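You operate a simulated robot arm through the tools that you are given. There is no shell and no other tool. Be economical: measure what you need, move in short steps, check, and stop when the job is done.

You are at the controls of a simulated robot arm. One attempt, no reset.

Task
Dry the tube, mop the puddle, then mark white at 2 and 3.
Fine: blue cloth for both, back where it lay; two marks, no more; pen back in its well; leave the yellow pen, both rolls, the white cloth and the other tubes; the tube stays in the cradle.

Only the result counts: the job must be done as asked and must still hold three seconds after the hand-in. Knocking over, shifting, dropping, spilling or breaking anything else fails it. Flat cloth is picked up by pressing the open fingertips on it (5 to 10 N) and closing them slowly along it; thin cloth reads only 2 to 8 mm in the jaws.

Robot
A 6-joint arm with a two-finger parallel gripper, fixed in place. Base frame: the origin is at the foot of the arm, x ahead of it, y to its left, z up; the work surface is at about z = 800. Units: mm, rad, N and s.
With the tool pointing down near the work surface it reaches from about 240 to 640 mm from the base axis. Its first joint turns from -1.152 to 1.152 rad. Payload 2.7 kg.
Tool frame: the origin (TCP) lies between the finger pads and is the grasp point; the fingertips stand 23 mm ahead of it; z points along the fingers, y is the line along which they close. The gripper opens to 94 mm. The fingers are 38 mm wide and 10 mm thick; the gripper's body (54 by 96 mm) begins 39 mm behind the TCP.
Orientation is that of the tool frame in the base frame, as a unit quaternion [w, x, y, z]. With the fingers straight down and closing along the base's y, the tool's x points along the base's -x, its y along +y and its z along -z.

Tools
- The arm moves only by the tool play_rows. Its argument "increments" is a list of rows, each a list of 3 entries, a list of its own where there are three numbers: the shift along the tool's x, y, z in m, then the turn, a rotation vector about the tool's x, y, z in rad, then the opening, from 0 (shut) to 1 (fully open). In form: [[[x, y, z], [wx, wy, wz], grip], ...]. A call has 1 to 20 rows; each row shifts and turns the commanded pose from where the row before left it, along the tool's axes as they then stand. A row lasts 0.2 s, in which the tool goes at most 50 mm and 0.15 rad; a call with a longer step from one row to the next is refused whole, and so is a gripper value outside its range. A pose out of reach is approached as far as the arm can. The call stops where the force on the tool passes 40 N (or 10 N more than at its start, if that is more) or the arm is blocked; 0.2 s more then pass. The fingers move at their own pace (about 45 mm/s each) and stop on an object; they squeeze with about 42 N. The grip force told is the motor's: it shows also when the fingers shut on nothing. Time passes only in rows, and 0.2 s behind the last, so rows that do not move let the fingers close. It gives the time, the measured TCP pose, the force on the tool (base axes), the opening and the grip force at its end, in the units of the frame above (readings bear some noise), with the torque about the TCP (base axes, N m) and any sound that the robot's microphone picked up.
- Cameras (640 x 400 px; columns grow to the right, rows downward): "scene" is fixed at [76.7, -437.4, 1396.8]; the picture's right is [0.74, -0.68, 0.00], its down [-0.42, -0.46, -0.78] and it looks along [0.53, 0.58, -0.62] (base axes); focal length 243 px, centre (320, 200). "wrist" rides on the gripper at [86, 16, -74] in the tool frame; the picture's right is [-0.18, 0.98, 0.00], its down [-0.58, -0.11, -0.81] and it looks along [-0.79, -0.15, 0.59] (tool axes); focal length 243 px, centre (320, 200). There is no depth. A picture from a camera that has moved, and an enlarged one, comes with that camera's place and axes in the base frame and with its lens.
- capture(camera): a new picture of that camera. The clock stands still meanwhile.
- zoom(camera, box): a new picture of the part [left, top, right, bottom] of that camera's present view, enlarged. The clock stands still meanwhile.
- close_job(): hands the job in; it is judged then, once.

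Go step by step. Nothing tells you positions but the pictures and the camera data: compare them with the known pose of the tool, close in by small moves and look again before you grip or let go. The budget is 120 turns and 68 pictures, counting those below and the enlarged ones. Unless the task says otherwise, let go and move clear before handing in, and close with one line.

The tools are called after "Emit:" as a command line: name --argument value ..., lists and objects as JSON in quotes. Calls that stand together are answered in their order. play_rows: Moves the arm, as the interface text tells. Its arguments: {"type":"object","properties":{"increments":{"type":"array","items":{"type":"array"}}},"required":["increments"]} The other tools are called the same way: capture (camera) takes a picture; zoom (camera, box) takes an enlarged picture of a part of a camera's view; close_job () hands the job in.

At the start:

```text
time_s: 0.0
ee_pos: [363.2, -85.3, 1247.8]
tcp_rot: [0.0, 0.0, 1.0, -0.001]
contact_force: [-0.3, 0.1, 0.2]
moment: [0.0, -0.01, 0.0]
finger_gap: 94.0
grip_force: 0.1
```

scene: 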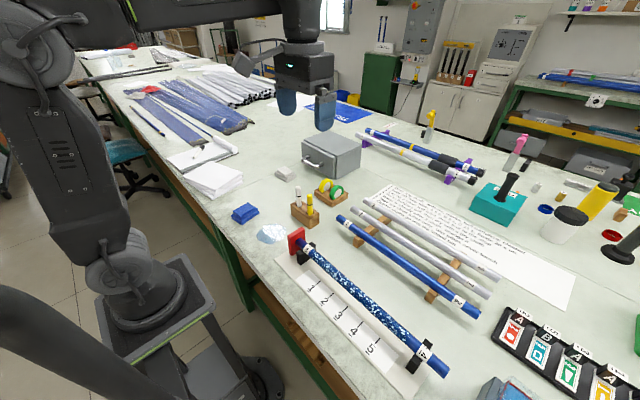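
wrist: 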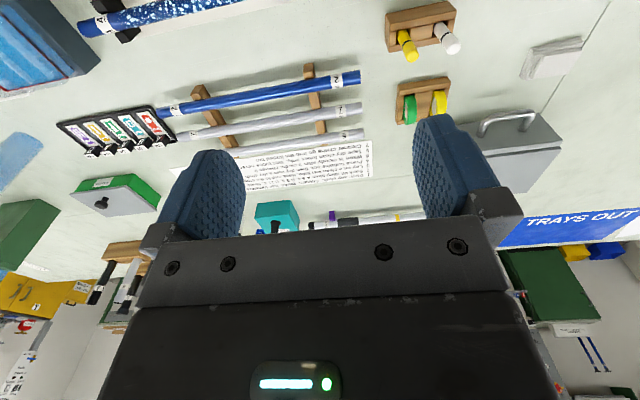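

I see the speckled wet blue tube in its cradle with a strip of numbers beside it, a blue folded cloth, a puddle, and a pen block with white and yellow pens. I'll zoom to measure before moving.

Emit:
zoom --camera "scene" --box '[220, 170, 380, 270]'

Emit:
zoom --camera "scene" --box '[270, 225, 470, 385]'

```text
4.00 times, centred on (300, 220) of scene
camera zoom: at [76.7, -437.4, 1396.8], right [0.74, -0.68, 0.0], down [-0.42, -0.46, -0.78], along [0.53, 0.58, -0.62], focal length 971 px, centre (400, 120)
```

zoom: 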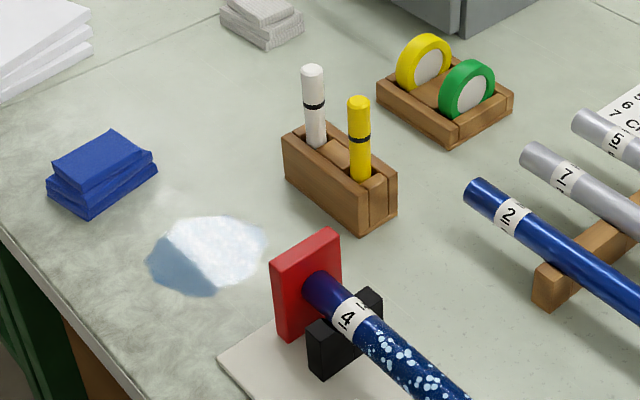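

```text
2.50 times, centred on (370, 305) of scene
camera zoom: at [76.7, -437.4, 1396.8], right [0.74, -0.68, 0.0], down [-0.42, -0.46, -0.78], along [0.53, 0.58, -0.62], focal length 607 px, centre (195, -62)
```

zoom: 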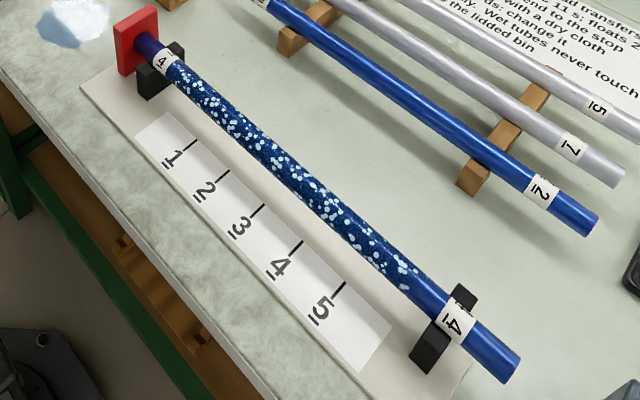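

Tube lies along y at about x=366; ticks 2/3 at y≈-202/-253; cloth near (321,229), puddle near (342,98). I'll read the notice, since it may carry rules about cloth and pens.

Emit:
zoom --camera "scene" --box '[370, 180, 580, 311]'

Emit:
zoom --camera "wrist" --box '[220, 130, 380, 230]'

Emit:
zoom --camera "wrist" --box '[370, 0, 490, 75]'

```text
3.05 times, centred on (475, 246) of scene
camera zoom: at [76.7, -437.4, 1396.8], right [0.74, -0.68, 0.0], down [-0.42, -0.46, -0.78], along [0.53, 0.58, -0.62], focal length 740 px, centre (-152, 61)
```

zoom: 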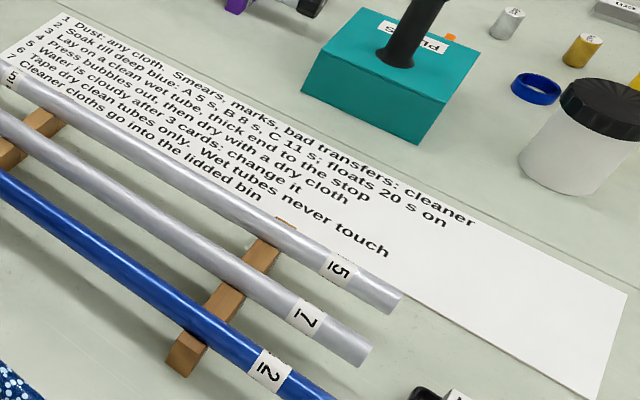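

```text
4.00 times, centred on (300, 180) of wrist
camera zoom: at [276.6, -69.9, 1324.2], right [0.18, 0.98, 0.0], down [0.58, -0.11, 0.81], along [0.79, -0.15, -0.59], focal length 970 px, centre (400, 280)
```

zoom: 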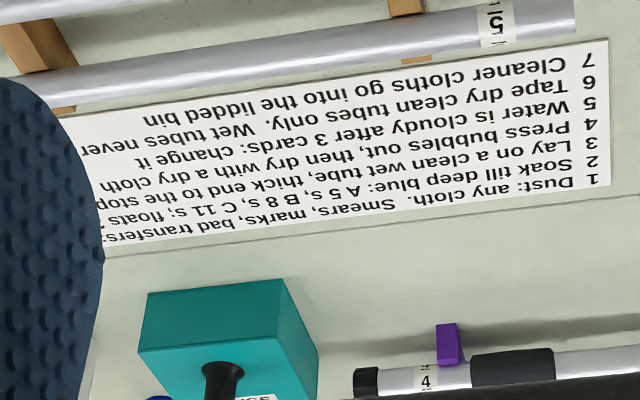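

```text
5.33 times, centred on (430, 38) of wrist
camera zoom: at [276.6, -69.9, 1324.2], right [0.18, 0.98, 0.0], down [0.58, -0.11, 0.81], along [0.79, -0.15, -0.59], focal length 1294 px, centre (-267, 1067)
```

zoom: 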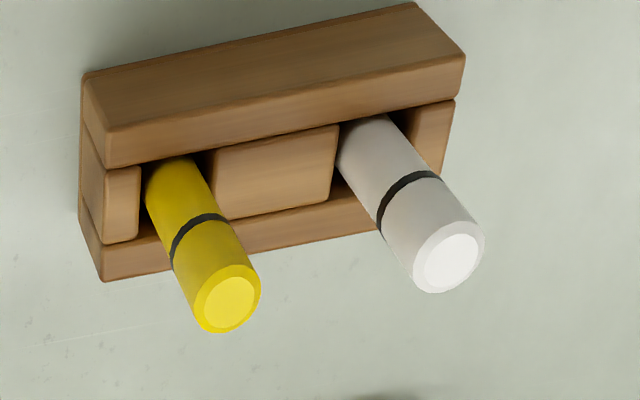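

The notice is not binding here. I move above the blue cloth (about (323,238)) for a close look.

Emit:
play_rows --increments '[[[0.004, 0.032, 0.029], [0, 0, 0], 1], [[0.004, 0.032, 0.029], [0, 0, 0], 1], [[0.004, 0.032, 0.029], [0, 0, 0], 1], [[0.004, 0.032, 0.029], [0, 0, 0], 1], [[0.004, 0.032, 0.029], [0, 0, 0], 1], [[0.004, 0.032, 0.029], [0, 0, 0], 1], [[0.004, 0.032, 0.029], [0, 0, 0], 1], [[0.004, 0.032, 0.029], [0, 0, 0], 1], [[0.004, 0.032, 0.029], [0, 0, 0], 1], [[0.004, 0.032, 0.029], [0, 0, 0], 1], [[0, 0, 0], [0, 0, 0], 1]]'

Emit:
capture --camera "wrist"

Emit:
zoom --camera "scene" --box '[200, 150, 360, 250]'

```text
time_s: 2.4
ee_pos: [323.4, 234.7, 957.4]
tcp_rot: [0.0, 0.001, 1.0, 0.001]
contact_force: [-1.0, 0.3, -1.0]
moment: [-0.02, 0.0, 0.01]
finger_gap: 94.1
grip_force: 0.1
```

```text
60 pictures are left
camera wrist: at [237.6, 249.6, 1033.1], right [0.18, 0.98, 0.0], down [0.58, -0.11, 0.81], along [0.79, -0.15, -0.59], focal length 243 px, centre (320, 200)
```

wrist: 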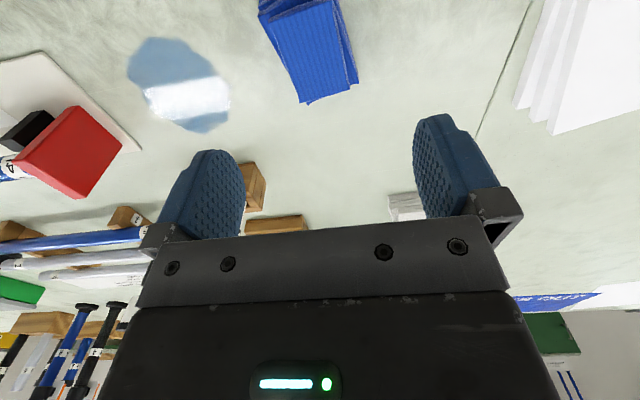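

```text
4.00 times, centred on (280, 200) of scene
camera zoom: at [76.7, -437.4, 1396.8], right [0.74, -0.68, 0.0], down [-0.42, -0.46, -0.78], along [0.53, 0.58, -0.62], focal length 971 px, centre (480, 200)
```

zoom: 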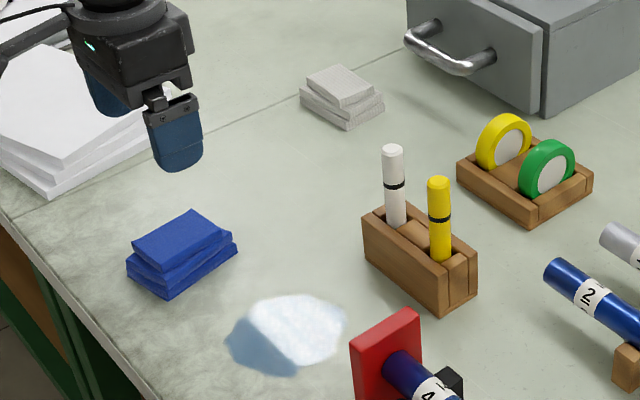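

Cloth centre is about (325,228), about 57 by 80 mm, slightly turned. I lower over it with the jaws part open.

Emit:
play_rows --increments '[[[-0.002, -0.007, 0.03], [0, 0, 0], 0.45], [[0, 0, 0.03], [0, 0, 0], 0.45], [[0, 0, 0.03], [0, 0, 0], 0.45], [[0, 0, 0], [0, 0, 0], 0.45], [[0, 0, 0], [0, 0, 0], 0.45]]'

Emit:
zoom --camera "scene" --box '[200, 150, 360, 250]'

Emit:
capture --camera "wrist"

```text
time_s: 3.6
ee_pos: [323.4, 227.7, 866.9]
tcp_rot: [0.0, 0.001, 1.0, 0.0]
contact_force: [0.1, -0.6, 0.6]
moment: [0.0, 0.0, 0.04]
finger_gap: 42.4
grip_force: 0.0
```

```text
4.00 times, centred on (280, 200) of scene
camera zoom: at [76.7, -437.4, 1396.8], right [0.74, -0.68, 0.0], down [-0.42, -0.46, -0.78], along [0.53, 0.58, -0.62], focal length 971 px, centre (480, 200)
```

zoom: 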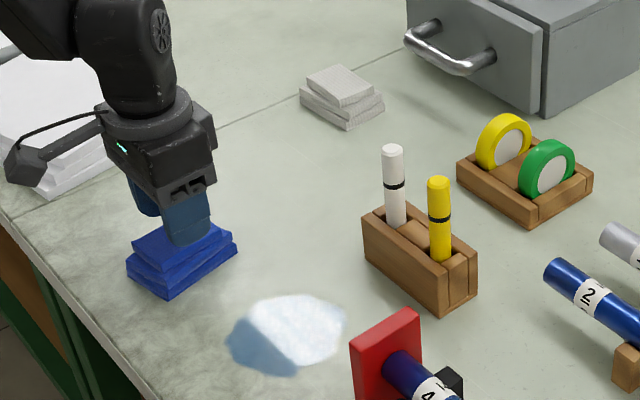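

```text
57 pictures are left
camera wrist: at [238.1, 243.9, 942.4], right [0.18, 0.98, 0.0], down [0.58, -0.11, 0.81], along [0.79, -0.15, -0.59], focal length 243 px, centre (320, 200)
```

wrist: 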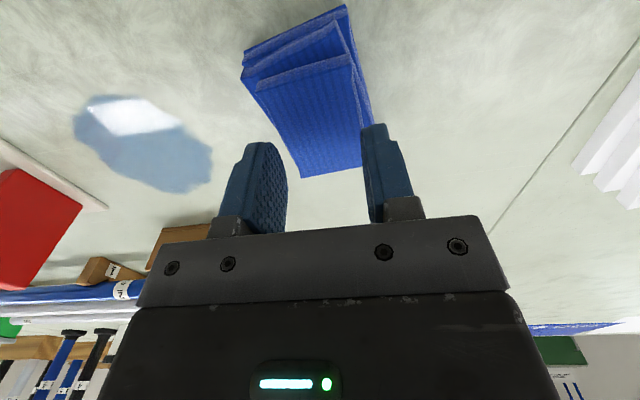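

Jaws are centred over the cloth. I press down in small steps until a few newtons show.

Emit:
play_rows --increments '[[[-0.003, -0.001, 0.006], [0, 0, 0], 0.45], [[0, 0, 0.006], [0, 0, 0], 0.45], [[0, 0, 0.004], [0, 0, 0], 0.45], [[0, 0, 0], [0, 0, 0], 0.45]]'

```text
time_s: 4.4
ee_pos: [329.4, 226.9, 856.7]
tcp_rot: [0.001, 0.0, 1.0, 0.0]
contact_force: [-4.2, -1.4, 10.8]
moment: [-0.06, 0.13, 0.0]
finger_gap: 42.4
grip_force: 0.0
stopped in row 3: the force on the tool passed its limit at 48 N (the readings are from after the stop); the commanded pose is now the measured one
```

Contact at fingertip z≈834, pressing about 10 N. Now I close slowly.

Emit:
play_rows --increments '[[[0, 0, 0], [0, 0, 0], 0.4], [[0, 0, 0], [0, 0, 0], 0.35]]'

```text
time_s: 5.0
ee_pos: [328.7, 227.7, 857.8]
tcp_rot: [0.003, 0.0, 1.0, 0.001]
contact_force: [-0.2, -4.1, 15.3]
moment: [-0.12, 0.1, 0.04]
finger_gap: 36.8
grip_force: 4.4
```

Emit:
play_rows --increments '[[[0, 0, -0.001], [0, 0, 0], 0.33], [[0, 0, 0], [0, 0, 0], 0.3]]'

```text
time_s: 5.6
ee_pos: [328.7, 226.7, 857.3]
tcp_rot: [0.001, 0.0, 1.0, 0.001]
contact_force: [1.2, -1.7, 3.3]
moment: [-0.06, 0.02, 0.05]
finger_gap: 29.3
grip_force: 1.0
```

Emit:
play_rows --increments '[[[0, 0, 0.0005], [0, 0, 0], 0.28], [[0, 0, 0], [0, 0, 0], 0.24], [[0, 0, 0], [0, 0, 0], 0.2]]'

Emit:
zoom --camera "scene" --box '[200, 170, 280, 220]'

```text
time_s: 6.4
ee_pos: [328.1, 227.6, 857.9]
tcp_rot: [0.002, -0.001, 1.0, 0.001]
contact_force: [-0.3, -4.3, 13.6]
moment: [-0.13, 0.16, 0.04]
finger_gap: 21.3
grip_force: 2.7
```

```text
8.00 times, centred on (240, 195) of scene
camera zoom: at [76.5, -437.6, 1396.8], right [0.74, -0.68, 0.0], down [-0.42, -0.46, -0.78], along [0.53, 0.58, -0.62], focal length 1942 px, centre (960, 240)
```

zoom: 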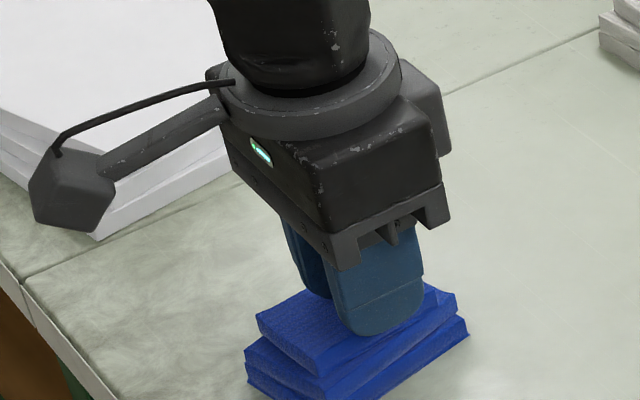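

Emit:
play_rows --increments '[[[0, 0, -0.0005], [0, 0, 0], 0.17], [[0, 0, 0], [0, 0, 0], 0.14], [[0, 0, 0], [0, 0, 0], 0.11]]'

Emit:
play_rows --increments '[[[0, 0, 0], [0, 0, 0], 0.08], [[0, 0, 0], [0, 0, 0], 0.05], [[0, 0, 0], [0, 0, 0], 0.02], [[0, 0, 0], [0, 0, 0], 0], [[0, 0, 0], [0, 0, 0], 0]]'

```text
time_s: 7.2
ee_pos: [328.0, 226.7, 856.3]
tcp_rot: [0.001, 0.0, 1.0, 0.0]
contact_force: [0.7, -1.3, 5.8]
moment: [-0.07, 0.04, 0.0]
finger_gap: 11.6
grip_force: 1.8
```

```text
time_s: 8.4
ee_pos: [327.7, 227.7, 857.8]
tcp_rot: [0.001, 0.0, 1.0, 0.001]
contact_force: [0.2, 0.0, 0.8]
moment: [-0.01, 0.03, 0.01]
finger_gap: 0.0
grip_force: 42.4
```

The gap reads 0, so probably nothing was caught; I look before retrying.

Emit:
zoom --camera "scene" --box '[200, 170, 280, 220]'

```text
8.00 times, centred on (240, 195) of scene
camera zoom: at [76.7, -437.4, 1396.8], right [0.74, -0.68, 0.0], down [-0.42, -0.46, -0.78], along [0.53, 0.58, -0.62], focal length 1942 px, centre (960, 240)
```

zoom: 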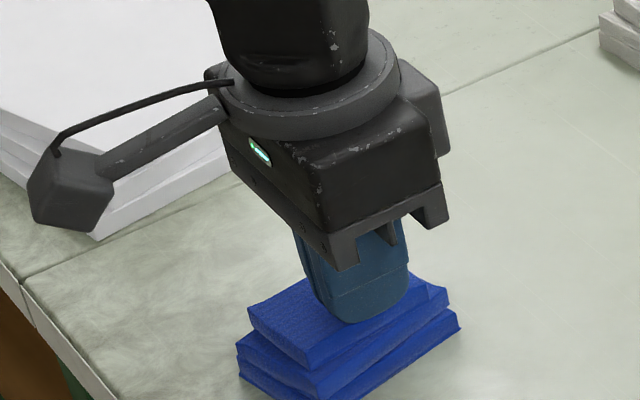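

The cloth behaves as a folded pad and only slid a few mm. A straddling side grip looks sound; I raise, open and look.

Emit:
play_rows --increments '[[[0, 0, -0.02], [0, 0, 0], 0.0], [[0, 0, -0.03], [0, 0, 0], 0.5], [[0, 0, -0.03], [0, 0, 0], 1], [[0.03, 0, 0], [0, 0, 0], 1], [[0.03, 0, 0], [0, 0, 0], 1], [[0, 0, 0], [0, 0, 0], 1]]'

Emit:
capture --camera "wrist"

Emit:
zoom --camera "scene" --box '[200, 170, 280, 220]'

```text
time_s: 9.8
ee_pos: [267.7, 224.7, 934.8]
tcp_rot: [0.001, 0.0, 1.0, 0.0]
contact_force: [0.1, -0.3, -0.8]
moment: [-0.03, 0.01, -0.01]
finger_gap: 94.2
grip_force: 0.1
```

```text
54 pictures are left
camera wrist: at [181.4, 239.8, 1009.7], right [0.18, 0.98, 0.0], down [0.58, -0.11, 0.81], along [0.79, -0.15, -0.59], focal length 243 px, centre (320, 200)
```

wrist: 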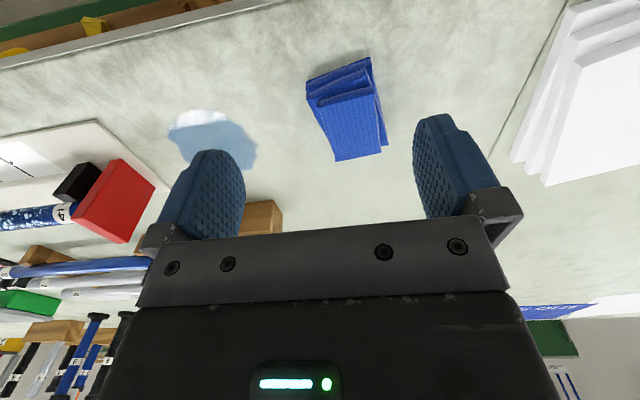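

```text
8.00 times, centred on (240, 195) of scene
camera zoom: at [76.7, -437.4, 1396.8], right [0.74, -0.68, 0.0], down [-0.42, -0.46, -0.78], along [0.53, 0.58, -0.62], focal length 1942 px, centre (960, 240)
```

zoom: 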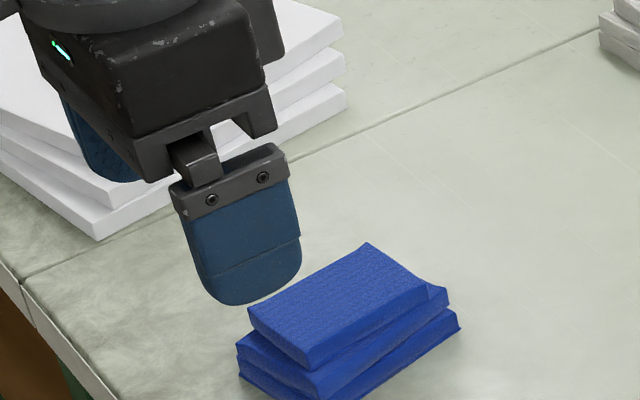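

The pad slid about 16 mm toward +y (I'll correct this on return); its centre is now about (321,242), turned ~6°. I straddle it and close.

Emit:
play_rows --increments '[[[-0.027, 0.009, 0], [0, 0, 0], 1], [[-0.026, 0.009, 0], [0, 0, -0.1], 1], [[0, 0, 0.04], [0, 0, 0], 1], [[0, 0, 0.03], [0, 0, 0], 1], [[0, 0, 0.015], [0, 0, 0], 1], [[0, 0, 0.008], [0, 0, 0], 1], [[0, 0, 0], [0, 0, 0], 1], [[0, 0, 0], [0, 0, 0], 1]]'

Emit:
zoom --camera "scene" --box '[200, 170, 280, 220]'

Emit:
capture --camera "wrist"

```text
time_s: 11.6
ee_pos: [322.2, 243.2, 844.1]
tcp_rot: [0.0, -0.05, 0.999, 0.001]
contact_force: [-0.3, -0.8, -0.4]
moment: [0.0, -0.02, -0.04]
finger_gap: 94.3
grip_force: 0.1
```

```text
8.00 times, centred on (240, 195) of scene
camera zoom: at [76.7, -437.4, 1396.8], right [0.74, -0.68, 0.0], down [-0.42, -0.46, -0.78], along [0.53, 0.58, -0.62], focal length 1942 px, centre (960, 240)
```

zoom: 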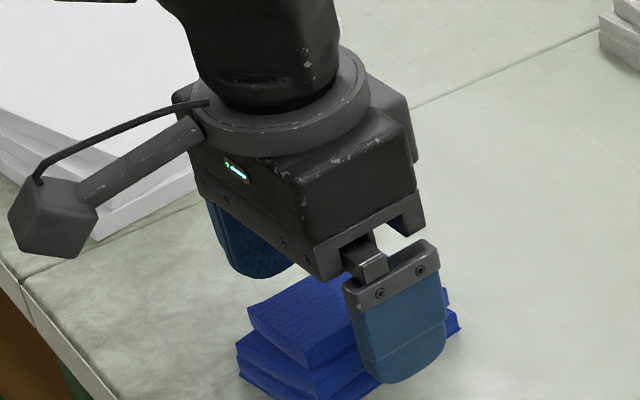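

```text
51 pictures are left
camera wrist: at [234.4, 251.0, 918.5], right [0.09, 1.0, 0.0], down [0.59, -0.05, 0.81], along [0.8, -0.07, -0.59], focal length 243 px, centre (320, 200)
```

wrist: 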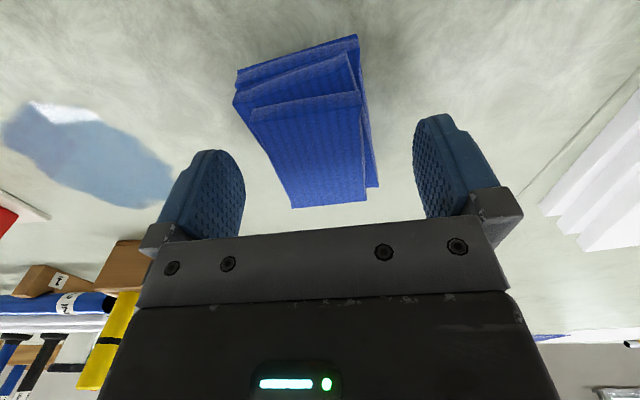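

Nicely centred between the fingers. I lower 9 mm more and close gently.

Emit:
play_rows --increments '[[[0, 0, 0.005], [0, 0, 0], 1], [[0, 0, 0.004], [0, 0, 0], 0.9], [[0, 0, 0], [0, 0, 0], 0.75], [[0, 0, 0], [0, 0, 0], 0.65], [[0, 0, 0], [0, 0, 0], 0.6], [[0, 0, 0], [0, 0, 0], 0.55], [[0, 0, 0], [0, 0, 0], 0.5], [[0, 0, 0], [0, 0, 0], 0.45]]'

Emit:
zoom --camera "scene" --box '[200, 170, 280, 220]'

```text
time_s: 13.4
ee_pos: [320.2, 246.1, 835.0]
tcp_rot: [0.0, -0.05, 0.999, 0.0]
contact_force: [0.4, 0.4, -0.1]
moment: [0.01, -0.01, -0.04]
finger_gap: 58.2
grip_force: 41.9
```

```text
8.00 times, centred on (240, 195) of scene
camera zoom: at [76.7, -437.4, 1396.8], right [0.74, -0.68, 0.0], down [-0.42, -0.46, -0.78], along [0.53, 0.58, -0.62], focal length 1942 px, centre (960, 240)
```

zoom: 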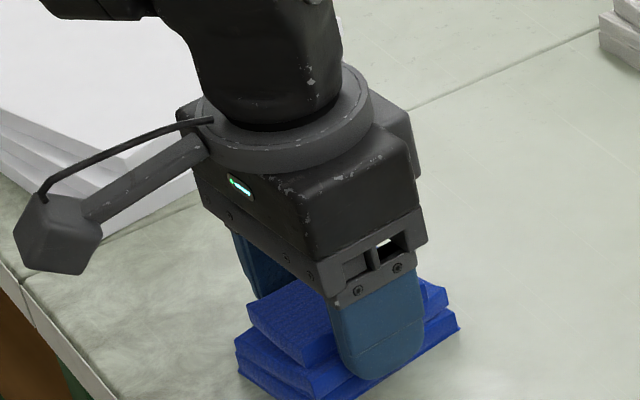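

Pad is held at 58 mm. I lift straight up and check it.

Emit:
play_rows --increments '[[[0, 0, -0.015], [0, 0, 0], 0.45], [[0, 0, -0.03], [0, 0, 0], 0.45], [[0, 0, -0.03], [0, 0, 0], 0.45], [[0, 0, -0.04], [0, 0, 0], 0.45], [[0, 0, -0.03], [0, 0, 0], 0.45], [[0, 0, 0], [0, 0, 0], 0.45]]'

Emit:
capture --camera "wrist"

Emit:
zoom --camera "scene" --box '[200, 100, 360, 200]'

```text
time_s: 14.8
ee_pos: [321.2, 245.0, 979.3]
tcp_rot: [0.001, -0.049, 0.999, 0.001]
contact_force: [0.6, 0.3, 0.2]
moment: [0.02, -0.02, 0.0]
finger_gap: 42.4
grip_force: 0.1
```

```text
49 pictures are left
camera wrist: at [233.1, 251.1, 1054.4], right [0.09, 1.0, 0.0], down [0.59, -0.05, 0.81], along [0.8, -0.07, -0.59], focal length 243 px, centre (320, 200)
```

wrist: 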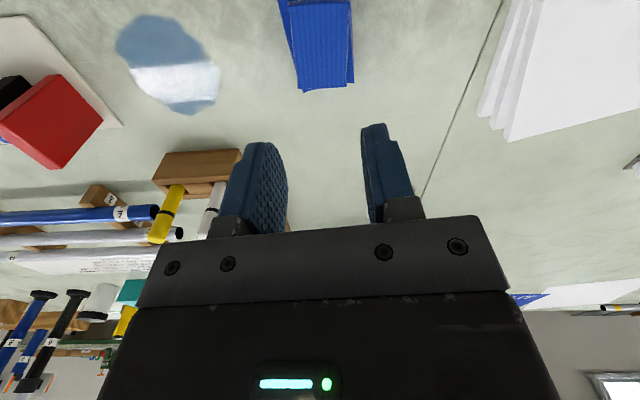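

```text
4.00 times, centred on (280, 150) of scene
camera zoom: at [76.7, -437.4, 1396.8], right [0.74, -0.68, 0.0], down [-0.42, -0.46, -0.78], along [0.53, 0.58, -0.62], focal length 971 px, centre (480, 400)
```

zoom: 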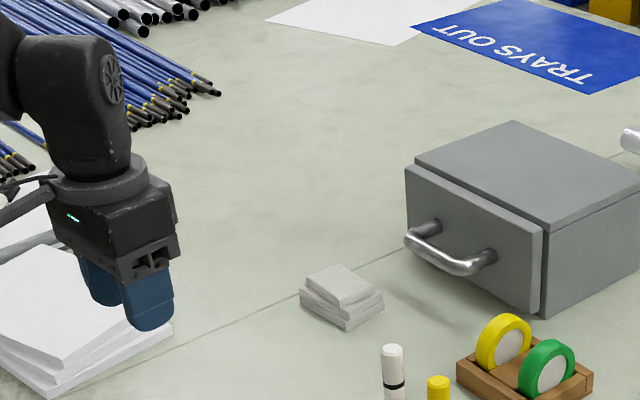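

The pad slipped out and still lies at about (321,243); so it must be pinched from the top as told. My earlier jaws were wider than its top face, so I retry with a narrow opening.

Emit:
play_rows --increments '[[[0, 0, 0.04], [0, 0, 0], 0.24], [[0, 0, 0.04], [0, 0, 0], 0.24], [[0, 0, 0.03], [0, 0, 0], 0.24], [[0, 0, 0.007], [0, 0, 0], 0.24], [[0, 0, 0.002], [0, 0, 0], 0.24], [[0, 0, 0.001], [0, 0, 0], 0.24], [[0, 0, 0], [0, 0, 0], 0.24]]'

```text
time_s: 16.4
ee_pos: [323.0, 247.0, 859.4]
tcp_rot: [0.001, -0.049, 0.999, 0.001]
contact_force: [-0.5, 0.1, -0.8]
moment: [0.02, 0.03, -0.01]
finger_gap: 22.5
grip_force: 0.1
```

Emit:
play_rows --increments '[[[0, -0.003, 0.001], [0, 0, 0], 0.24], [[0, 0, 0.0005], [0, 0, 0], 0.24], [[0, 0, 0], [0, 0, 0], 0.24]]'

Emit:
play_rows --increments '[[[0, 0, 0.0005], [0, 0, 0], 0.24], [[0, 0, 0], [0, 0, 0], 0.24]]'

```text
time_s: 17.2
ee_pos: [322.1, 243.4, 857.7]
tcp_rot: [0.001, -0.049, 0.999, 0.001]
contact_force: [0.3, -0.9, 0.3]
moment: [0.03, 0.04, -0.02]
finger_gap: 22.5
grip_force: 0.1
```

```text
time_s: 17.8
ee_pos: [321.7, 243.7, 858.4]
tcp_rot: [0.001, -0.05, 0.999, 0.001]
contact_force: [0.1, 0.5, -0.1]
moment: [0.0, -0.03, 0.0]
finger_gap: 22.5
grip_force: 0.1
```

Emit:
play_rows --increments '[[[0, 0, 0.0005], [0, 0, 0], 0.24], [[0, 0, 0.0005], [0, 0, 0], 0.24], [[0, 0, 0], [0, 0, 0], 0.24]]'

Emit:
play_rows --increments '[[[0, 0, 0.0003], [0, 0, 0], 0.24], [[0, 0, 0], [0, 0, 0], 0.24]]'

```text
time_s: 18.6
ee_pos: [321.4, 243.7, 856.6]
tcp_rot: [0.003, -0.049, 0.999, 0.001]
contact_force: [-0.5, -0.6, 3.1]
moment: [-0.02, 0.01, -0.03]
finger_gap: 22.5
grip_force: 0.0
```

```text
time_s: 19.2
ee_pos: [321.2, 243.5, 857.8]
tcp_rot: [0.002, -0.049, 0.999, 0.002]
contact_force: [2.2, 2.0, 9.9]
moment: [-0.02, 0.05, 0.01]
finger_gap: 22.6
grip_force: 0.0
```

About 10 N on top of the pad now. I close slowly, watching the force.

Emit:
play_rows --increments '[[[0, 0, 0], [0, 0, 0], 0.22], [[0, 0, 0], [0, 0, 0], 0.2], [[0, 0, 0], [0, 0, 0], 0.18]]'

```text
time_s: 20.0
ee_pos: [321.7, 242.9, 856.5]
tcp_rot: [0.002, -0.05, 0.999, 0.001]
contact_force: [2.5, 0.4, 17.2]
moment: [-0.06, 0.02, 0.02]
finger_gap: 21.4
grip_force: 5.1
```

Emit:
play_rows --increments '[[[0, 0, -0.0004], [0, 0, 0], 0.17], [[0, 0, 0], [0, 0, 0], 0.16]]'

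Emit:
play_rows --increments '[[[0, 0, 0], [0, 0, 0], 0.14], [[0, 0, 0], [0, 0, 0], 0.12]]'

```text
time_s: 20.6
ee_pos: [321.6, 242.0, 858.1]
tcp_rot: [-0.001, -0.05, 0.999, 0.001]
contact_force: [3.6, -4.0, 8.4]
moment: [-0.1, -0.01, 0.01]
finger_gap: 17.1
grip_force: 2.0
```

```text
time_s: 21.2
ee_pos: [321.0, 242.2, 856.1]
tcp_rot: [0.0, -0.05, 0.999, 0.0]
contact_force: [-1.9, -1.7, 3.8]
moment: [-0.05, 0.06, -0.02]
finger_gap: 12.2
grip_force: 1.7
```

Emit:
play_rows --increments '[[[0, 0, 0.0003], [0, 0, 0], 0.11], [[0, 0, 0], [0, 0, 0], 0.1]]'

Emit:
play_rows --increments '[[[0, 0, 0], [0, 0, 0], 0.09], [[0, 0, 0], [0, 0, 0], 0.07]]'

```text
time_s: 21.8
ee_pos: [321.5, 241.9, 855.3]
tcp_rot: [0.001, -0.049, 0.999, 0.001]
contact_force: [-2.2, -1.7, 4.3]
moment: [-0.04, 0.1, 0.0]
finger_gap: 10.4
grip_force: 1.2
```

```text
time_s: 22.4
ee_pos: [321.4, 242.2, 857.8]
tcp_rot: [0.002, -0.05, 0.999, 0.001]
contact_force: [-0.1, -0.7, 2.1]
moment: [-0.04, 0.06, 0.03]
finger_gap: 7.5
grip_force: 1.1
```

Emit:
play_rows --increments '[[[0, 0, 0.0004], [0, 0, 0], 0.075], [[0, 0, 0.0003], [0, 0, 0], 0.07]]'

Emit:
zoom --camera "scene" --box '[200, 170, 280, 220]'

```text
time_s: 23.0
ee_pos: [321.0, 242.9, 857.1]
tcp_rot: [0.001, -0.049, 0.999, 0.001]
contact_force: [-5.4, -5.0, 17.7]
moment: [-0.14, 0.09, -0.04]
finger_gap: 7.5
grip_force: 0.5
```

```text
8.00 times, centred on (240, 195) of scene
camera zoom: at [76.4, -437.6, 1396.8], right [0.74, -0.68, 0.0], down [-0.42, -0.46, -0.78], along [0.53, 0.58, -0.62], focal length 1942 px, centre (960, 240)
```

zoom: 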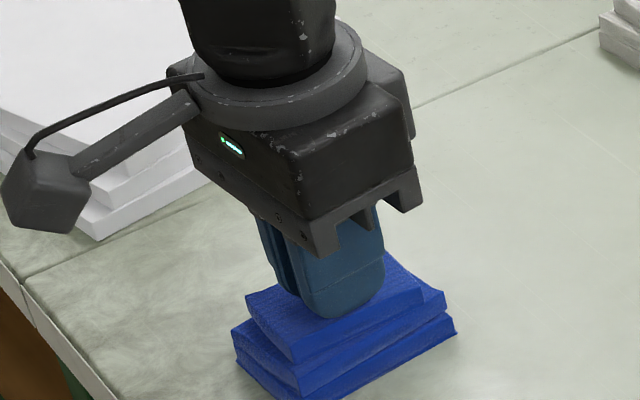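

I finish this pinch and test-lift slightly to see whether it holds.

Emit:
play_rows --increments '[[[0, 0, -0.0003], [0, 0, 0], 0.05], [[0, 0, 0], [0, 0, 0], 0.03], [[0, 0, 0], [0, 0, 0], 0.01], [[0, 0, 0], [0, 0, 0], 0], [[0, 0, 0], [0, 0, 0], 0]]'

```text
time_s: 24.2
ee_pos: [322.9, 243.5, 856.6]
tcp_rot: [0.003, -0.049, 0.999, 0.002]
contact_force: [4.2, -5.5, 21.2]
moment: [-0.23, -0.01, -0.02]
finger_gap: 0.3
grip_force: 41.3
```

No grip that way. I go back to a side grip but much deeper (tips just above the table) and lift slowly.

Emit:
play_rows --increments '[[[0, 0, -0.02], [0, 0, 0], 0], [[0, 0, -0.01], [0, 0, 0], 0.5], [[0, 0, 0], [0, 0, 0], 1], [[0, 0, 0], [0, 0, 0], 1], [[0, 0, 0], [0, 0, 0], 1], [[0, 0, 0], [0, 0, 0], 1], [[0, 0, 0], [0, 0, 0], 1]]'

Emit:
capture --camera "wrist"

```text
time_s: 25.8
ee_pos: [322.3, 240.7, 888.1]
tcp_rot: [0.001, -0.05, 0.999, 0.001]
contact_force: [-0.3, -0.9, 0.2]
moment: [-0.01, 0.0, -0.02]
finger_gap: 94.1
grip_force: 0.0
```

```text
46 pictures are left
camera wrist: at [234.5, 248.1, 962.2], right [0.09, 1.0, 0.0], down [0.59, -0.05, 0.81], along [0.8, -0.07, -0.59], focal length 243 px, centre (320, 200)
```

wrist: 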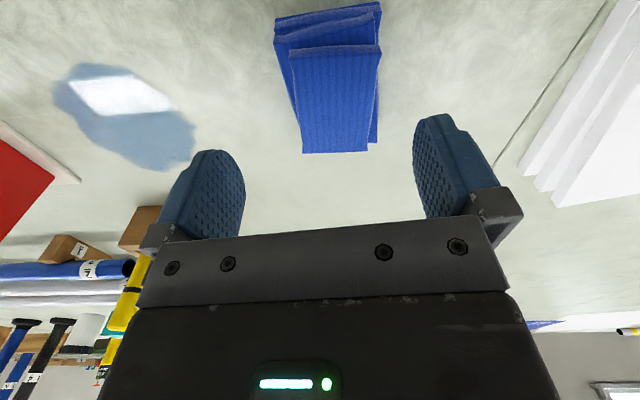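

The pad now sits at about (320,249), turned about -1°. I align, descend to tips ~804 and close.

Emit:
play_rows --increments '[[[0, 0, 0], [0, 0, 0.12], 1], [[0.002, 0.008, 0], [0, 0, 0], 1], [[0, 0, 0.03], [0, 0, 0], 1], [[0, 0, 0.018], [0, 0, 0], 1], [[0, 0, 0.008], [0, 0, 0], 1], [[0, 0, 0.005], [0, 0, 0], 1], [[0, 0, 0], [0, 0, 0], 0.85], [[0, 0, 0], [0, 0, 0], 0.75], [[0, 0, 0], [0, 0, 0], 0.7], [[0, 0, 0], [0, 0, 0], 0.65], [[0, 0, 0], [0, 0, 0], 0.6], [[0, 0, 0], [0, 0, 0], 0.55], [[0, 0, 0], [0, 0, 0], 0.5], [[0, 0, 0], [0, 0, 0], 0.5]]'

Emit:
zoom --camera "scene" --box '[200, 170, 280, 220]'

Emit:
capture --camera "wrist"

```text
time_s: 28.8
ee_pos: [320.7, 249.8, 824.8]
tcp_rot: [0.001, 0.011, 1.0, 0.001]
contact_force: [0.0, 0.7, 0.3]
moment: [0.01, -0.04, 0.0]
finger_gap: 58.9
grip_force: 41.7
```

```text
8.00 times, centred on (240, 195) of scene
camera zoom: at [76.7, -437.4, 1396.8], right [0.74, -0.68, 0.0], down [-0.42, -0.46, -0.78], along [0.53, 0.58, -0.62], focal length 1942 px, centre (960, 240)
```

zoom: 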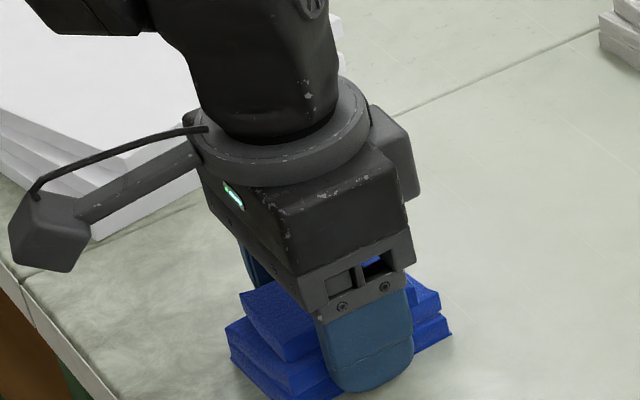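

```text
44 pictures are left
camera wrist: at [234.8, 266.9, 901.0], right [0.2, 0.98, 0.0], down [0.58, -0.12, 0.81], along [0.79, -0.16, -0.59], focal length 243 px, centre (320, 200)
```

wrist: 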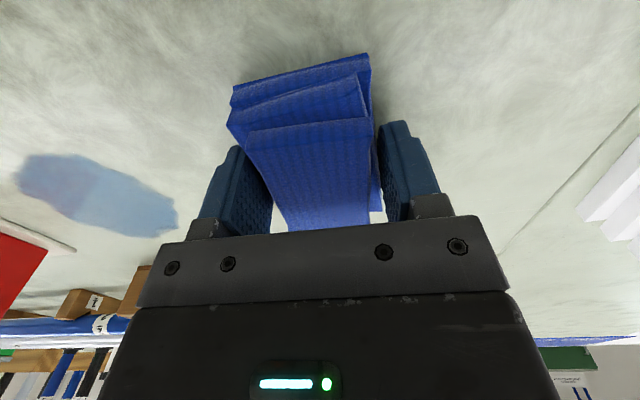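

Pads now cover the pad's full height. I lift slowly with the jaws commanded tight.

Emit:
play_rows --increments '[[[0, 0, 0], [0, 0, 0], 0.3], [[0, 0, -0.002], [0, 0, 0], 0.3], [[0, 0, -0.002], [0, 0, 0], 0.3], [[0, 0, -0.003], [0, 0, 0], 0.3], [[0, 0, -0.003], [0, 0, 0], 0.3], [[0, 0, -0.005], [0, 0, 0], 0.3], [[0, 0, -0.005], [0, 0, 0], 0.3]]'

```text
time_s: 30.4
ee_pos: [319.9, 249.9, 847.5]
tcp_rot: [0.001, 0.011, 1.0, 0.001]
contact_force: [-0.6, -0.1, -0.4]
moment: [-0.01, 0.03, -0.01]
finger_gap: 57.6
grip_force: 41.4
```

Emit:
play_rows --increments '[[[0, 0, -0.006], [0, 0, 0], 0.3], [[0, 0, -0.006], [0, 0, 0], 0.3], [[0, 0, -0.006], [0, 0, 0], 0.3], [[0, 0, -0.006], [0, 0, 0], 0.3]]'

Emit:
zoom --camera "scene" --box '[200, 170, 280, 220]'

```text
time_s: 31.4
ee_pos: [318.9, 249.5, 869.4]
tcp_rot: [0.001, 0.011, 1.0, 0.001]
contact_force: [0.0, 0.5, -0.1]
moment: [-0.01, 0.04, -0.03]
finger_gap: 57.1
grip_force: 42.1
```

```text
8.00 times, centred on (240, 195) of scene
camera zoom: at [76.7, -437.4, 1396.8], right [0.74, -0.68, 0.0], down [-0.42, -0.46, -0.78], along [0.53, 0.58, -0.62], focal length 1942 px, centre (960, 240)
```

zoom: 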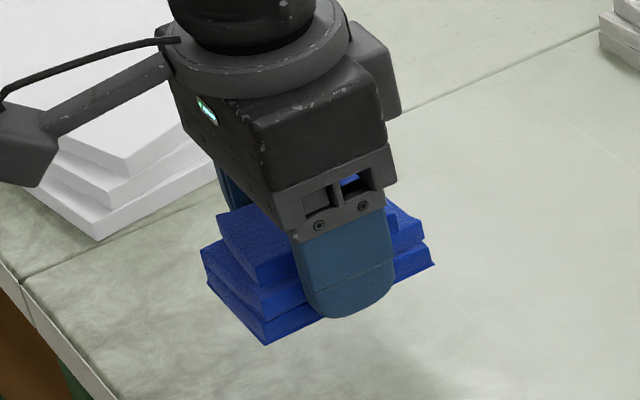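

The pad is held. I carry it to above the near end of the tube, then turn 90° so the fingers straddle the tube.

Emit:
play_rows --increments '[[[0, 0, -0.02], [0, 0, 0], 0.3], [[0, -0.005, -0.025], [0, 0, 0], 0.3], [[-0.004, -0.02, -0.025], [0, 0, 0], 0.3], [[-0.004, -0.03, -0.02], [0, 0, 0], 0.3], [[-0.005, -0.035, 0], [0, 0, 0], 0.3], [[-0.005, -0.035, 0], [0, 0, 0], 0.3], [[-0.005, -0.035, 0], [0, 0, 0], 0.3], [[-0.005, -0.035, 0], [0, 0, 0], 0.3], [[-0.005, -0.035, 0], [0, 0, 0], 0.3], [[-0.005, -0.035, 0], [0, 0, 0], 0.3], [[-0.005, -0.035, 0], [0, 0, 0], 0.3], [[-0.005, -0.03, 0], [0, 0, 0], 0.3], [[0, -0.02, 0], [0, 0, 0], 0.3], [[0, -0.01, 0], [0, 0, 0], 0.3], [[0, 0, 0], [0, 0, 0], 0.3]]'

Emit:
play_rows --increments '[[[0, 0, 0], [0, 0, 0.1], 0.3], [[0, 0, 0], [0, 0, 0.14], 0.3], [[0, 0, 0], [0, 0, 0.14], 0.3], [[0, 0, 0], [0, 0, 0.14], 0.3], [[0, 0, 0], [0, 0, 0.14], 0.3], [[0, 0, 0], [0, 0, 0.14], 0.3], [[0, 0, 0], [0, 0, 0.14], 0.3], [[0, 0, 0], [0, 0, 0.14], 0.3], [[0, 0, 0], [0, 0, 0.14], 0.3], [[0, 0, 0], [0, 0, 0.14], 0.3], [[0, 0, 0], [0, 0, 0.14], 0.3], [[0, 0, 0], [0, 0, 0.05], 0.3], [[0, 0, 0], [0, 0, 0], 0.3]]'

Emit:
capture --camera "wrist"

Emit:
capture --camera "scene"

```text
time_s: 34.6
ee_pos: [361.5, -110.9, 961.4]
tcp_rot: [0.001, 0.011, 1.0, 0.001]
contact_force: [0.1, 0.0, -0.7]
moment: [-0.01, 0.02, -0.05]
finger_gap: 56.6
grip_force: 41.7
```

```text
time_s: 37.4
ee_pos: [359.6, -110.2, 959.2]
tcp_rot: [0.0, 0.707, 0.707, 0.002]
contact_force: [0.1, 0.2, -1.0]
moment: [0.01, -0.03, -0.02]
finger_gap: 56.8
grip_force: 42.1
```

```text
42 pictures are left
camera wrist: at [376.4, -24.7, 1034.2], right [0.98, -0.18, 0.0], down [-0.11, -0.58, 0.81], along [-0.15, -0.79, -0.59], focal length 243 px, centre (320, 200)
```

wrist: 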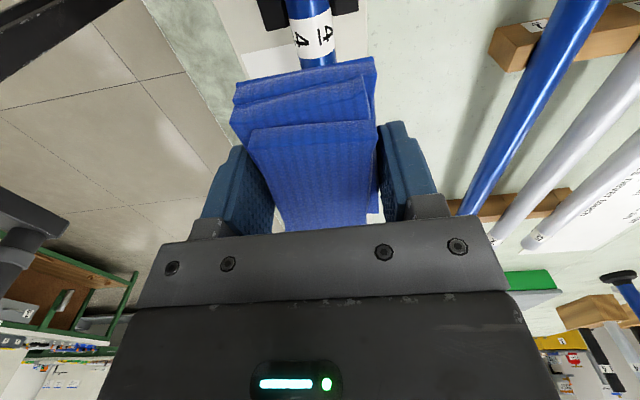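

```text
41 pictures are left
```

scene: 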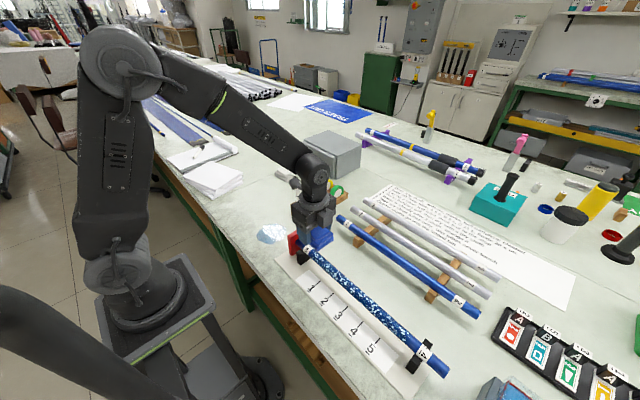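

Pad is firm. Tube axis is about x=361, z≈850 (top ≈863). I'll wipe toward the stop (+y) so the tube stays seated, starting at y≈-370.

Emit:
play_rows --increments '[[[-0.02, 0.0005, 0], [0, 0, 0], 0.3], [[-0.04, 0, 0], [0, 0, 0], 0.3], [[-0.04, 0, 0], [0, 0, 0], 0.3], [[-0.04, 0, 0], [0, 0, 0], 0.3], [[-0.04, 0, 0], [0, 0, 0], 0.3], [[-0.04, 0, 0], [0, 0, 0], 0.3], [[-0.03, 0, 0], [0, 0, 0], 0.3], [[-0.01, 0, 0.01], [0, 0, 0], 0.3], [[0, 0, 0.02], [0, 0, 0], 0.3], [[0, 0, 0.02], [0, 0, 0], 0.3], [[0, 0, 0.01], [0, 0, 0], 0.3], [[0, 0, 0], [0, 0, 0], 0.3]]'

Emit:
zoom --camera "scene" --box '[320, 240, 480, 390]'

Emit:
capture --camera "wrist"

```text
time_s: 40.0
ee_pos: [361.5, -370.4, 897.9]
tcp_rot: [0.0, 0.707, 0.707, 0.0]
contact_force: [0.0, -0.2, -0.2]
moment: [-0.01, 0.01, -0.02]
finger_gap: 56.7
grip_force: 42.5
```

```text
2.67 times, centred on (400, 315) of scene
camera zoom: at [76.7, -437.4, 1396.8], right [0.74, -0.68, 0.0], down [-0.42, -0.46, -0.78], along [0.53, 0.58, -0.62], focal length 648 px, centre (107, -107)
```

zoom: 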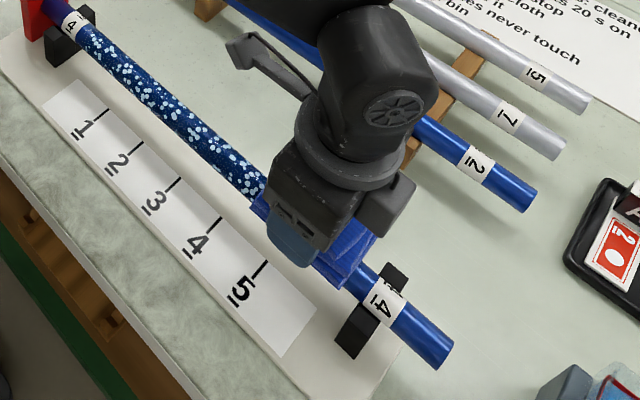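

```text
39 pictures are left
camera wrist: at [377.4, -284.9, 973.0], right [0.98, -0.18, 0.0], down [-0.11, -0.58, 0.81], along [-0.15, -0.79, -0.59], focal length 243 px, centre (320, 200)
```

wrist: 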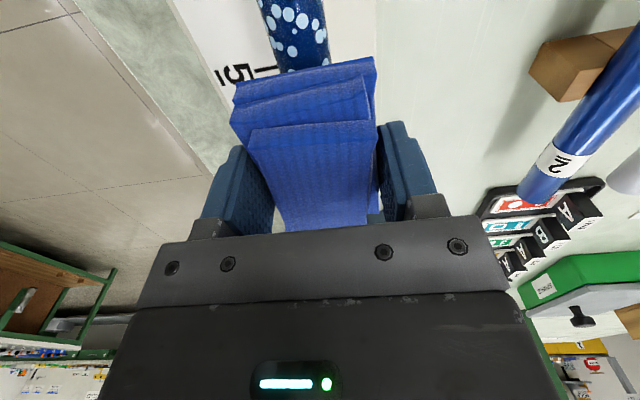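

Well centred over the tube. I lower gently until it touches.

Emit:
play_rows --increments '[[[0, 0, 0.003], [0, 0, 0], 0.3], [[0, 0, 0.002], [0, 0, 0], 0.3], [[0, 0, 0.001], [0, 0, 0], 0.3], [[0, 0, 0], [0, 0, 0], 0.3]]'

Emit:
play_rows --increments '[[[0, 0, 0.001], [0, 0, 0], 0.3], [[0, 0, 0.001], [0, 0, 0], 0.3], [[0, 0, 0], [0, 0, 0], 0.3]]'

```text
time_s: 41.0
ee_pos: [360.2, -368.5, 892.9]
tcp_rot: [0.0, 0.707, 0.707, 0.001]
contact_force: [0.9, -0.2, -1.4]
moment: [-0.01, -0.02, -0.01]
finger_gap: 56.9
grip_force: 41.7
```

```text
time_s: 41.8
ee_pos: [362.1, -371.4, 891.9]
tcp_rot: [0.001, 0.707, 0.708, 0.001]
contact_force: [-0.9, 2.8, 10.7]
moment: [0.21, 0.03, -0.07]
finger_gap: 56.7
grip_force: 41.6
```

Contact with ~10 N. I stroke toward the stop in two halves.

Emit:
play_rows --increments '[[[0.006, 0, 0], [0, 0, 0], 0.3], [[0.01, 0, 0], [0, 0, 0], 0.3], [[0.01, 0, 0], [0, 0, 0], 0.3], [[0.01, 0, 0], [0, 0, 0], 0.3], [[0.01, 0, 0], [0, 0, 0], 0.3], [[0.01, 0, 0], [0, 0, 0], 0.3]]'

Emit:
zoom --camera "scene" --box '[280, 240, 480, 390]'

```text
time_s: 43.2
ee_pos: [360.9, -313.7, 890.3]
tcp_rot: [0.001, 0.706, 0.708, 0.002]
contact_force: [0.0, -7.2, 15.3]
moment: [-0.24, 0.02, -0.07]
finger_gap: 56.7
grip_force: 42.0
```

```text
2.67 times, centred on (380, 315) of scene
camera zoom: at [76.5, -437.4, 1396.9], right [0.74, -0.68, 0.0], down [-0.42, -0.46, -0.78], along [0.53, 0.58, -0.62], focal length 648 px, centre (160, -107)
```

zoom: 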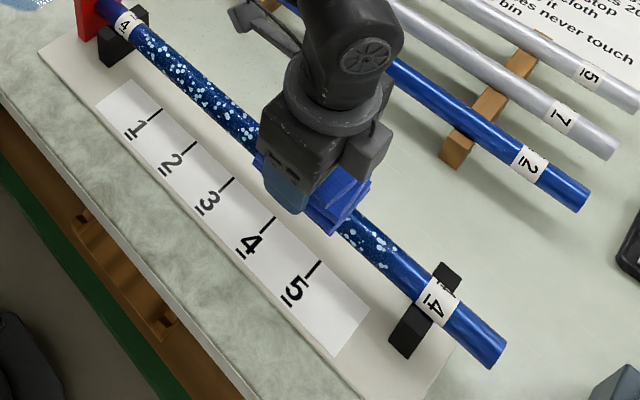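

Spots remain at the far end near where I started; I check the effect closely.

Emit:
zoom --camera "scene" --box '[370, 290, 460, 370]'

```text
5.00 times, centred on (415, 330) of scene
camera zoom: at [76.5, -437.4, 1396.9], right [0.74, -0.68, 0.0], down [-0.42, -0.46, -0.78], along [0.53, 0.58, -0.62], focal length 1214 px, centre (-155, -450)
```

zoom: 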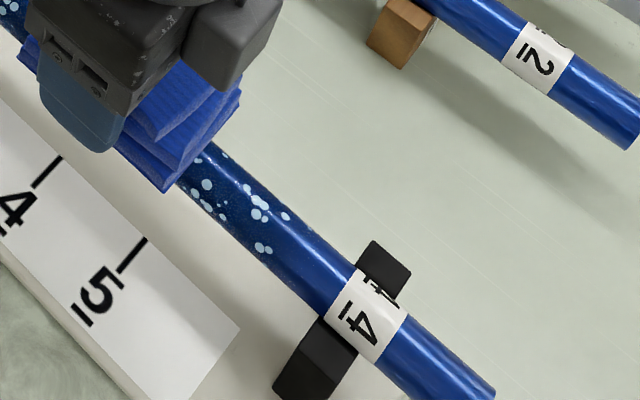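

Saddle is below the tube's top, so I can start further out. I lift a little, go to y≈-398, lower and stroke again the full length.

Emit:
play_rows --increments '[[[0, 0, -0.006], [0, 0, 0], 0.3], [[-0.03, 0, 0], [0, 0, 0], 0.3], [[-0.03, 0, 0], [0, 0, 0], 0.3], [[-0.026, 0, 0], [0, 0, 0], 0.3], [[0, 0, 0.005], [0, 0, 0], 0.3], [[0, 0, 0.001], [0, 0, 0], 0.3], [[0, 0, 0], [0, 0, 0], 0.3]]'

```text
time_s: 44.8
ee_pos: [358.9, -401.1, 891.2]
tcp_rot: [0.0, 0.708, 0.706, 0.001]
contact_force: [0.3, 0.3, 0.7]
moment: [-0.02, 0.01, -0.02]
finger_gap: 56.7
grip_force: 41.9
```

Emit:
play_rows --increments '[[[0, 0, 0.001], [0, 0, 0], 0.3], [[0, 0, 0], [0, 0, 0], 0.3]]'

Emit:
play_rows --increments '[[[0, 0, 0.0005], [0, 0, 0], 0.3], [[0, 0, 0], [0, 0, 0], 0.3]]'

```text
time_s: 45.4
ee_pos: [361.7, -401.4, 891.0]
tcp_rot: [0.001, 0.707, 0.707, 0.0]
contact_force: [-2.0, 0.4, 6.4]
moment: [0.05, 0.08, -0.06]
finger_gap: 56.9
grip_force: 42.1
```

```text
time_s: 46.0
ee_pos: [362.0, -401.5, 891.2]
tcp_rot: [0.002, 0.707, 0.707, 0.001]
contact_force: [-1.0, -1.7, 13.3]
moment: [0.02, 0.01, 0.11]
finger_gap: 56.8
grip_force: 42.2
```

Now ~13 N at y=-401. I stroke toward the stop slowly.

Emit:
play_rows --increments '[[[0.006, 0, 0], [0, 0, 0], 0.3], [[0.008, 0, 0], [0, 0, 0], 0.3], [[0.008, 0, 0], [0, 0, 0], 0.3], [[0.008, 0, 0], [0, 0, 0], 0.3], [[0.008, 0, 0], [0, 0, 0], 0.3], [[0.008, 0, 0], [0, 0, 0], 0.3], [[0.008, 0, 0], [0, 0, 0], 0.3], [[0.008, 0, 0], [0, 0, 0], 0.3], [[0.008, 0, 0], [0, 0, 0], 0.3], [[0.008, 0, 0], [0, 0, 0], 0.3], [[0.008, 0, 0], [0, 0, 0], 0.3], [[0.008, 0, 0], [0, 0, 0], 0.3], [[0.008, 0, 0], [0, 0, 0], 0.3], [[0.008, 0, 0], [0, 0, 0], 0.3]]'

Emit:
zoom --camera "scene" --box '[340, 260, 460, 370]'

```text
time_s: 49.0
ee_pos: [359.8, -291.4, 890.2]
tcp_rot: [0.001, 0.707, 0.707, 0.002]
contact_force: [1.4, -6.4, 13.9]
moment: [-0.11, -0.04, -0.1]
finger_gap: 56.9
grip_force: 42.3
```

```text
3.64 times, centred on (400, 315) of scene
camera zoom: at [76.5, -437.4, 1396.8], right [0.74, -0.68, 0.0], down [-0.42, -0.46, -0.78], along [0.53, 0.58, -0.62], focal length 883 px, centre (29, -218)
```

zoom: 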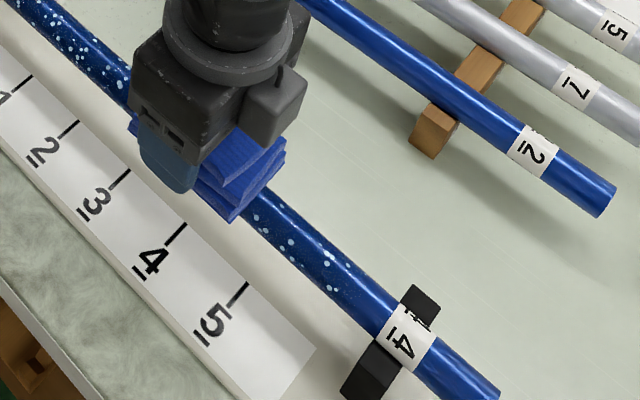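

Spots are shrinking: wiping works but takes several passes. I finish this stroke to the near end.

Emit:
play_rows --increments '[[[0.01, 0, 0], [0, 0, 0], 0.3], [[0.01, 0, 0], [0, 0, 0], 0.3], [[0.01, 0, 0], [0, 0, 0], 0.3], [[0.01, 0, 0], [0, 0, 0], 0.3], [[0.01, 0, 0], [0, 0, 0], 0.3], [[0.01, 0, 0], [0, 0, 0], 0.3], [[0.01, 0, 0], [0, 0, 0], 0.3], [[0.01, 0, 0], [0, 0, 0], 0.3], [[0.01, 0, 0], [0, 0, 0], 0.3], [[0.01, 0, 0], [0, 0, 0], 0.3], [[0.01, 0, 0], [0, 0, 0], 0.3], [[0.01, 0, 0], [0, 0, 0], 0.3], [[0.01, 0, 0], [0, 0, 0], 0.3], [[0.01, 0, 0], [0, 0, 0], 0.3], [[0.01, 0, 0], [0, 0, 0], 0.3], [[0.01, 0, 0], [0, 0, 0], 0.3], [[0.01, 0, 0], [0, 0, 0], 0.3], [[0.007, 0, 0], [0, 0, 0], 0.3]]'

Emit:
zoom --camera "scene" --box '[280, 220, 460, 370]'

```text
time_s: 52.8
ee_pos: [359.3, -111.7, 889.4]
tcp_rot: [-0.002, 0.707, 0.707, 0.0]
contact_force: [0.0, -3.5, 6.1]
moment: [-0.19, 0.03, 0.03]
finger_gap: 57.0
grip_force: 41.8
```

```text
2.67 times, centred on (370, 295) of scene
camera zoom: at [76.6, -437.4, 1396.8], right [0.74, -0.68, 0.0], down [-0.42, -0.46, -0.78], along [0.53, 0.58, -0.62], focal length 648 px, centre (187, -53)
```

zoom: 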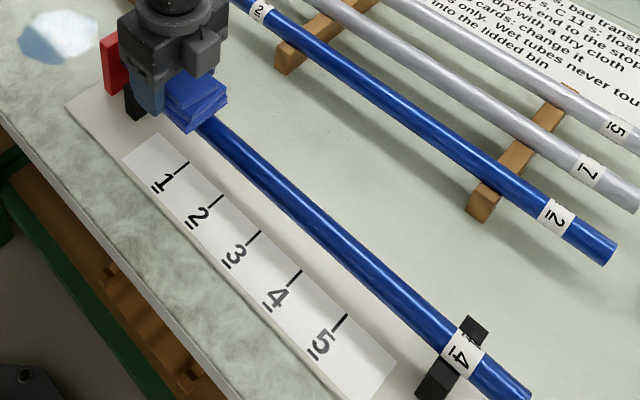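

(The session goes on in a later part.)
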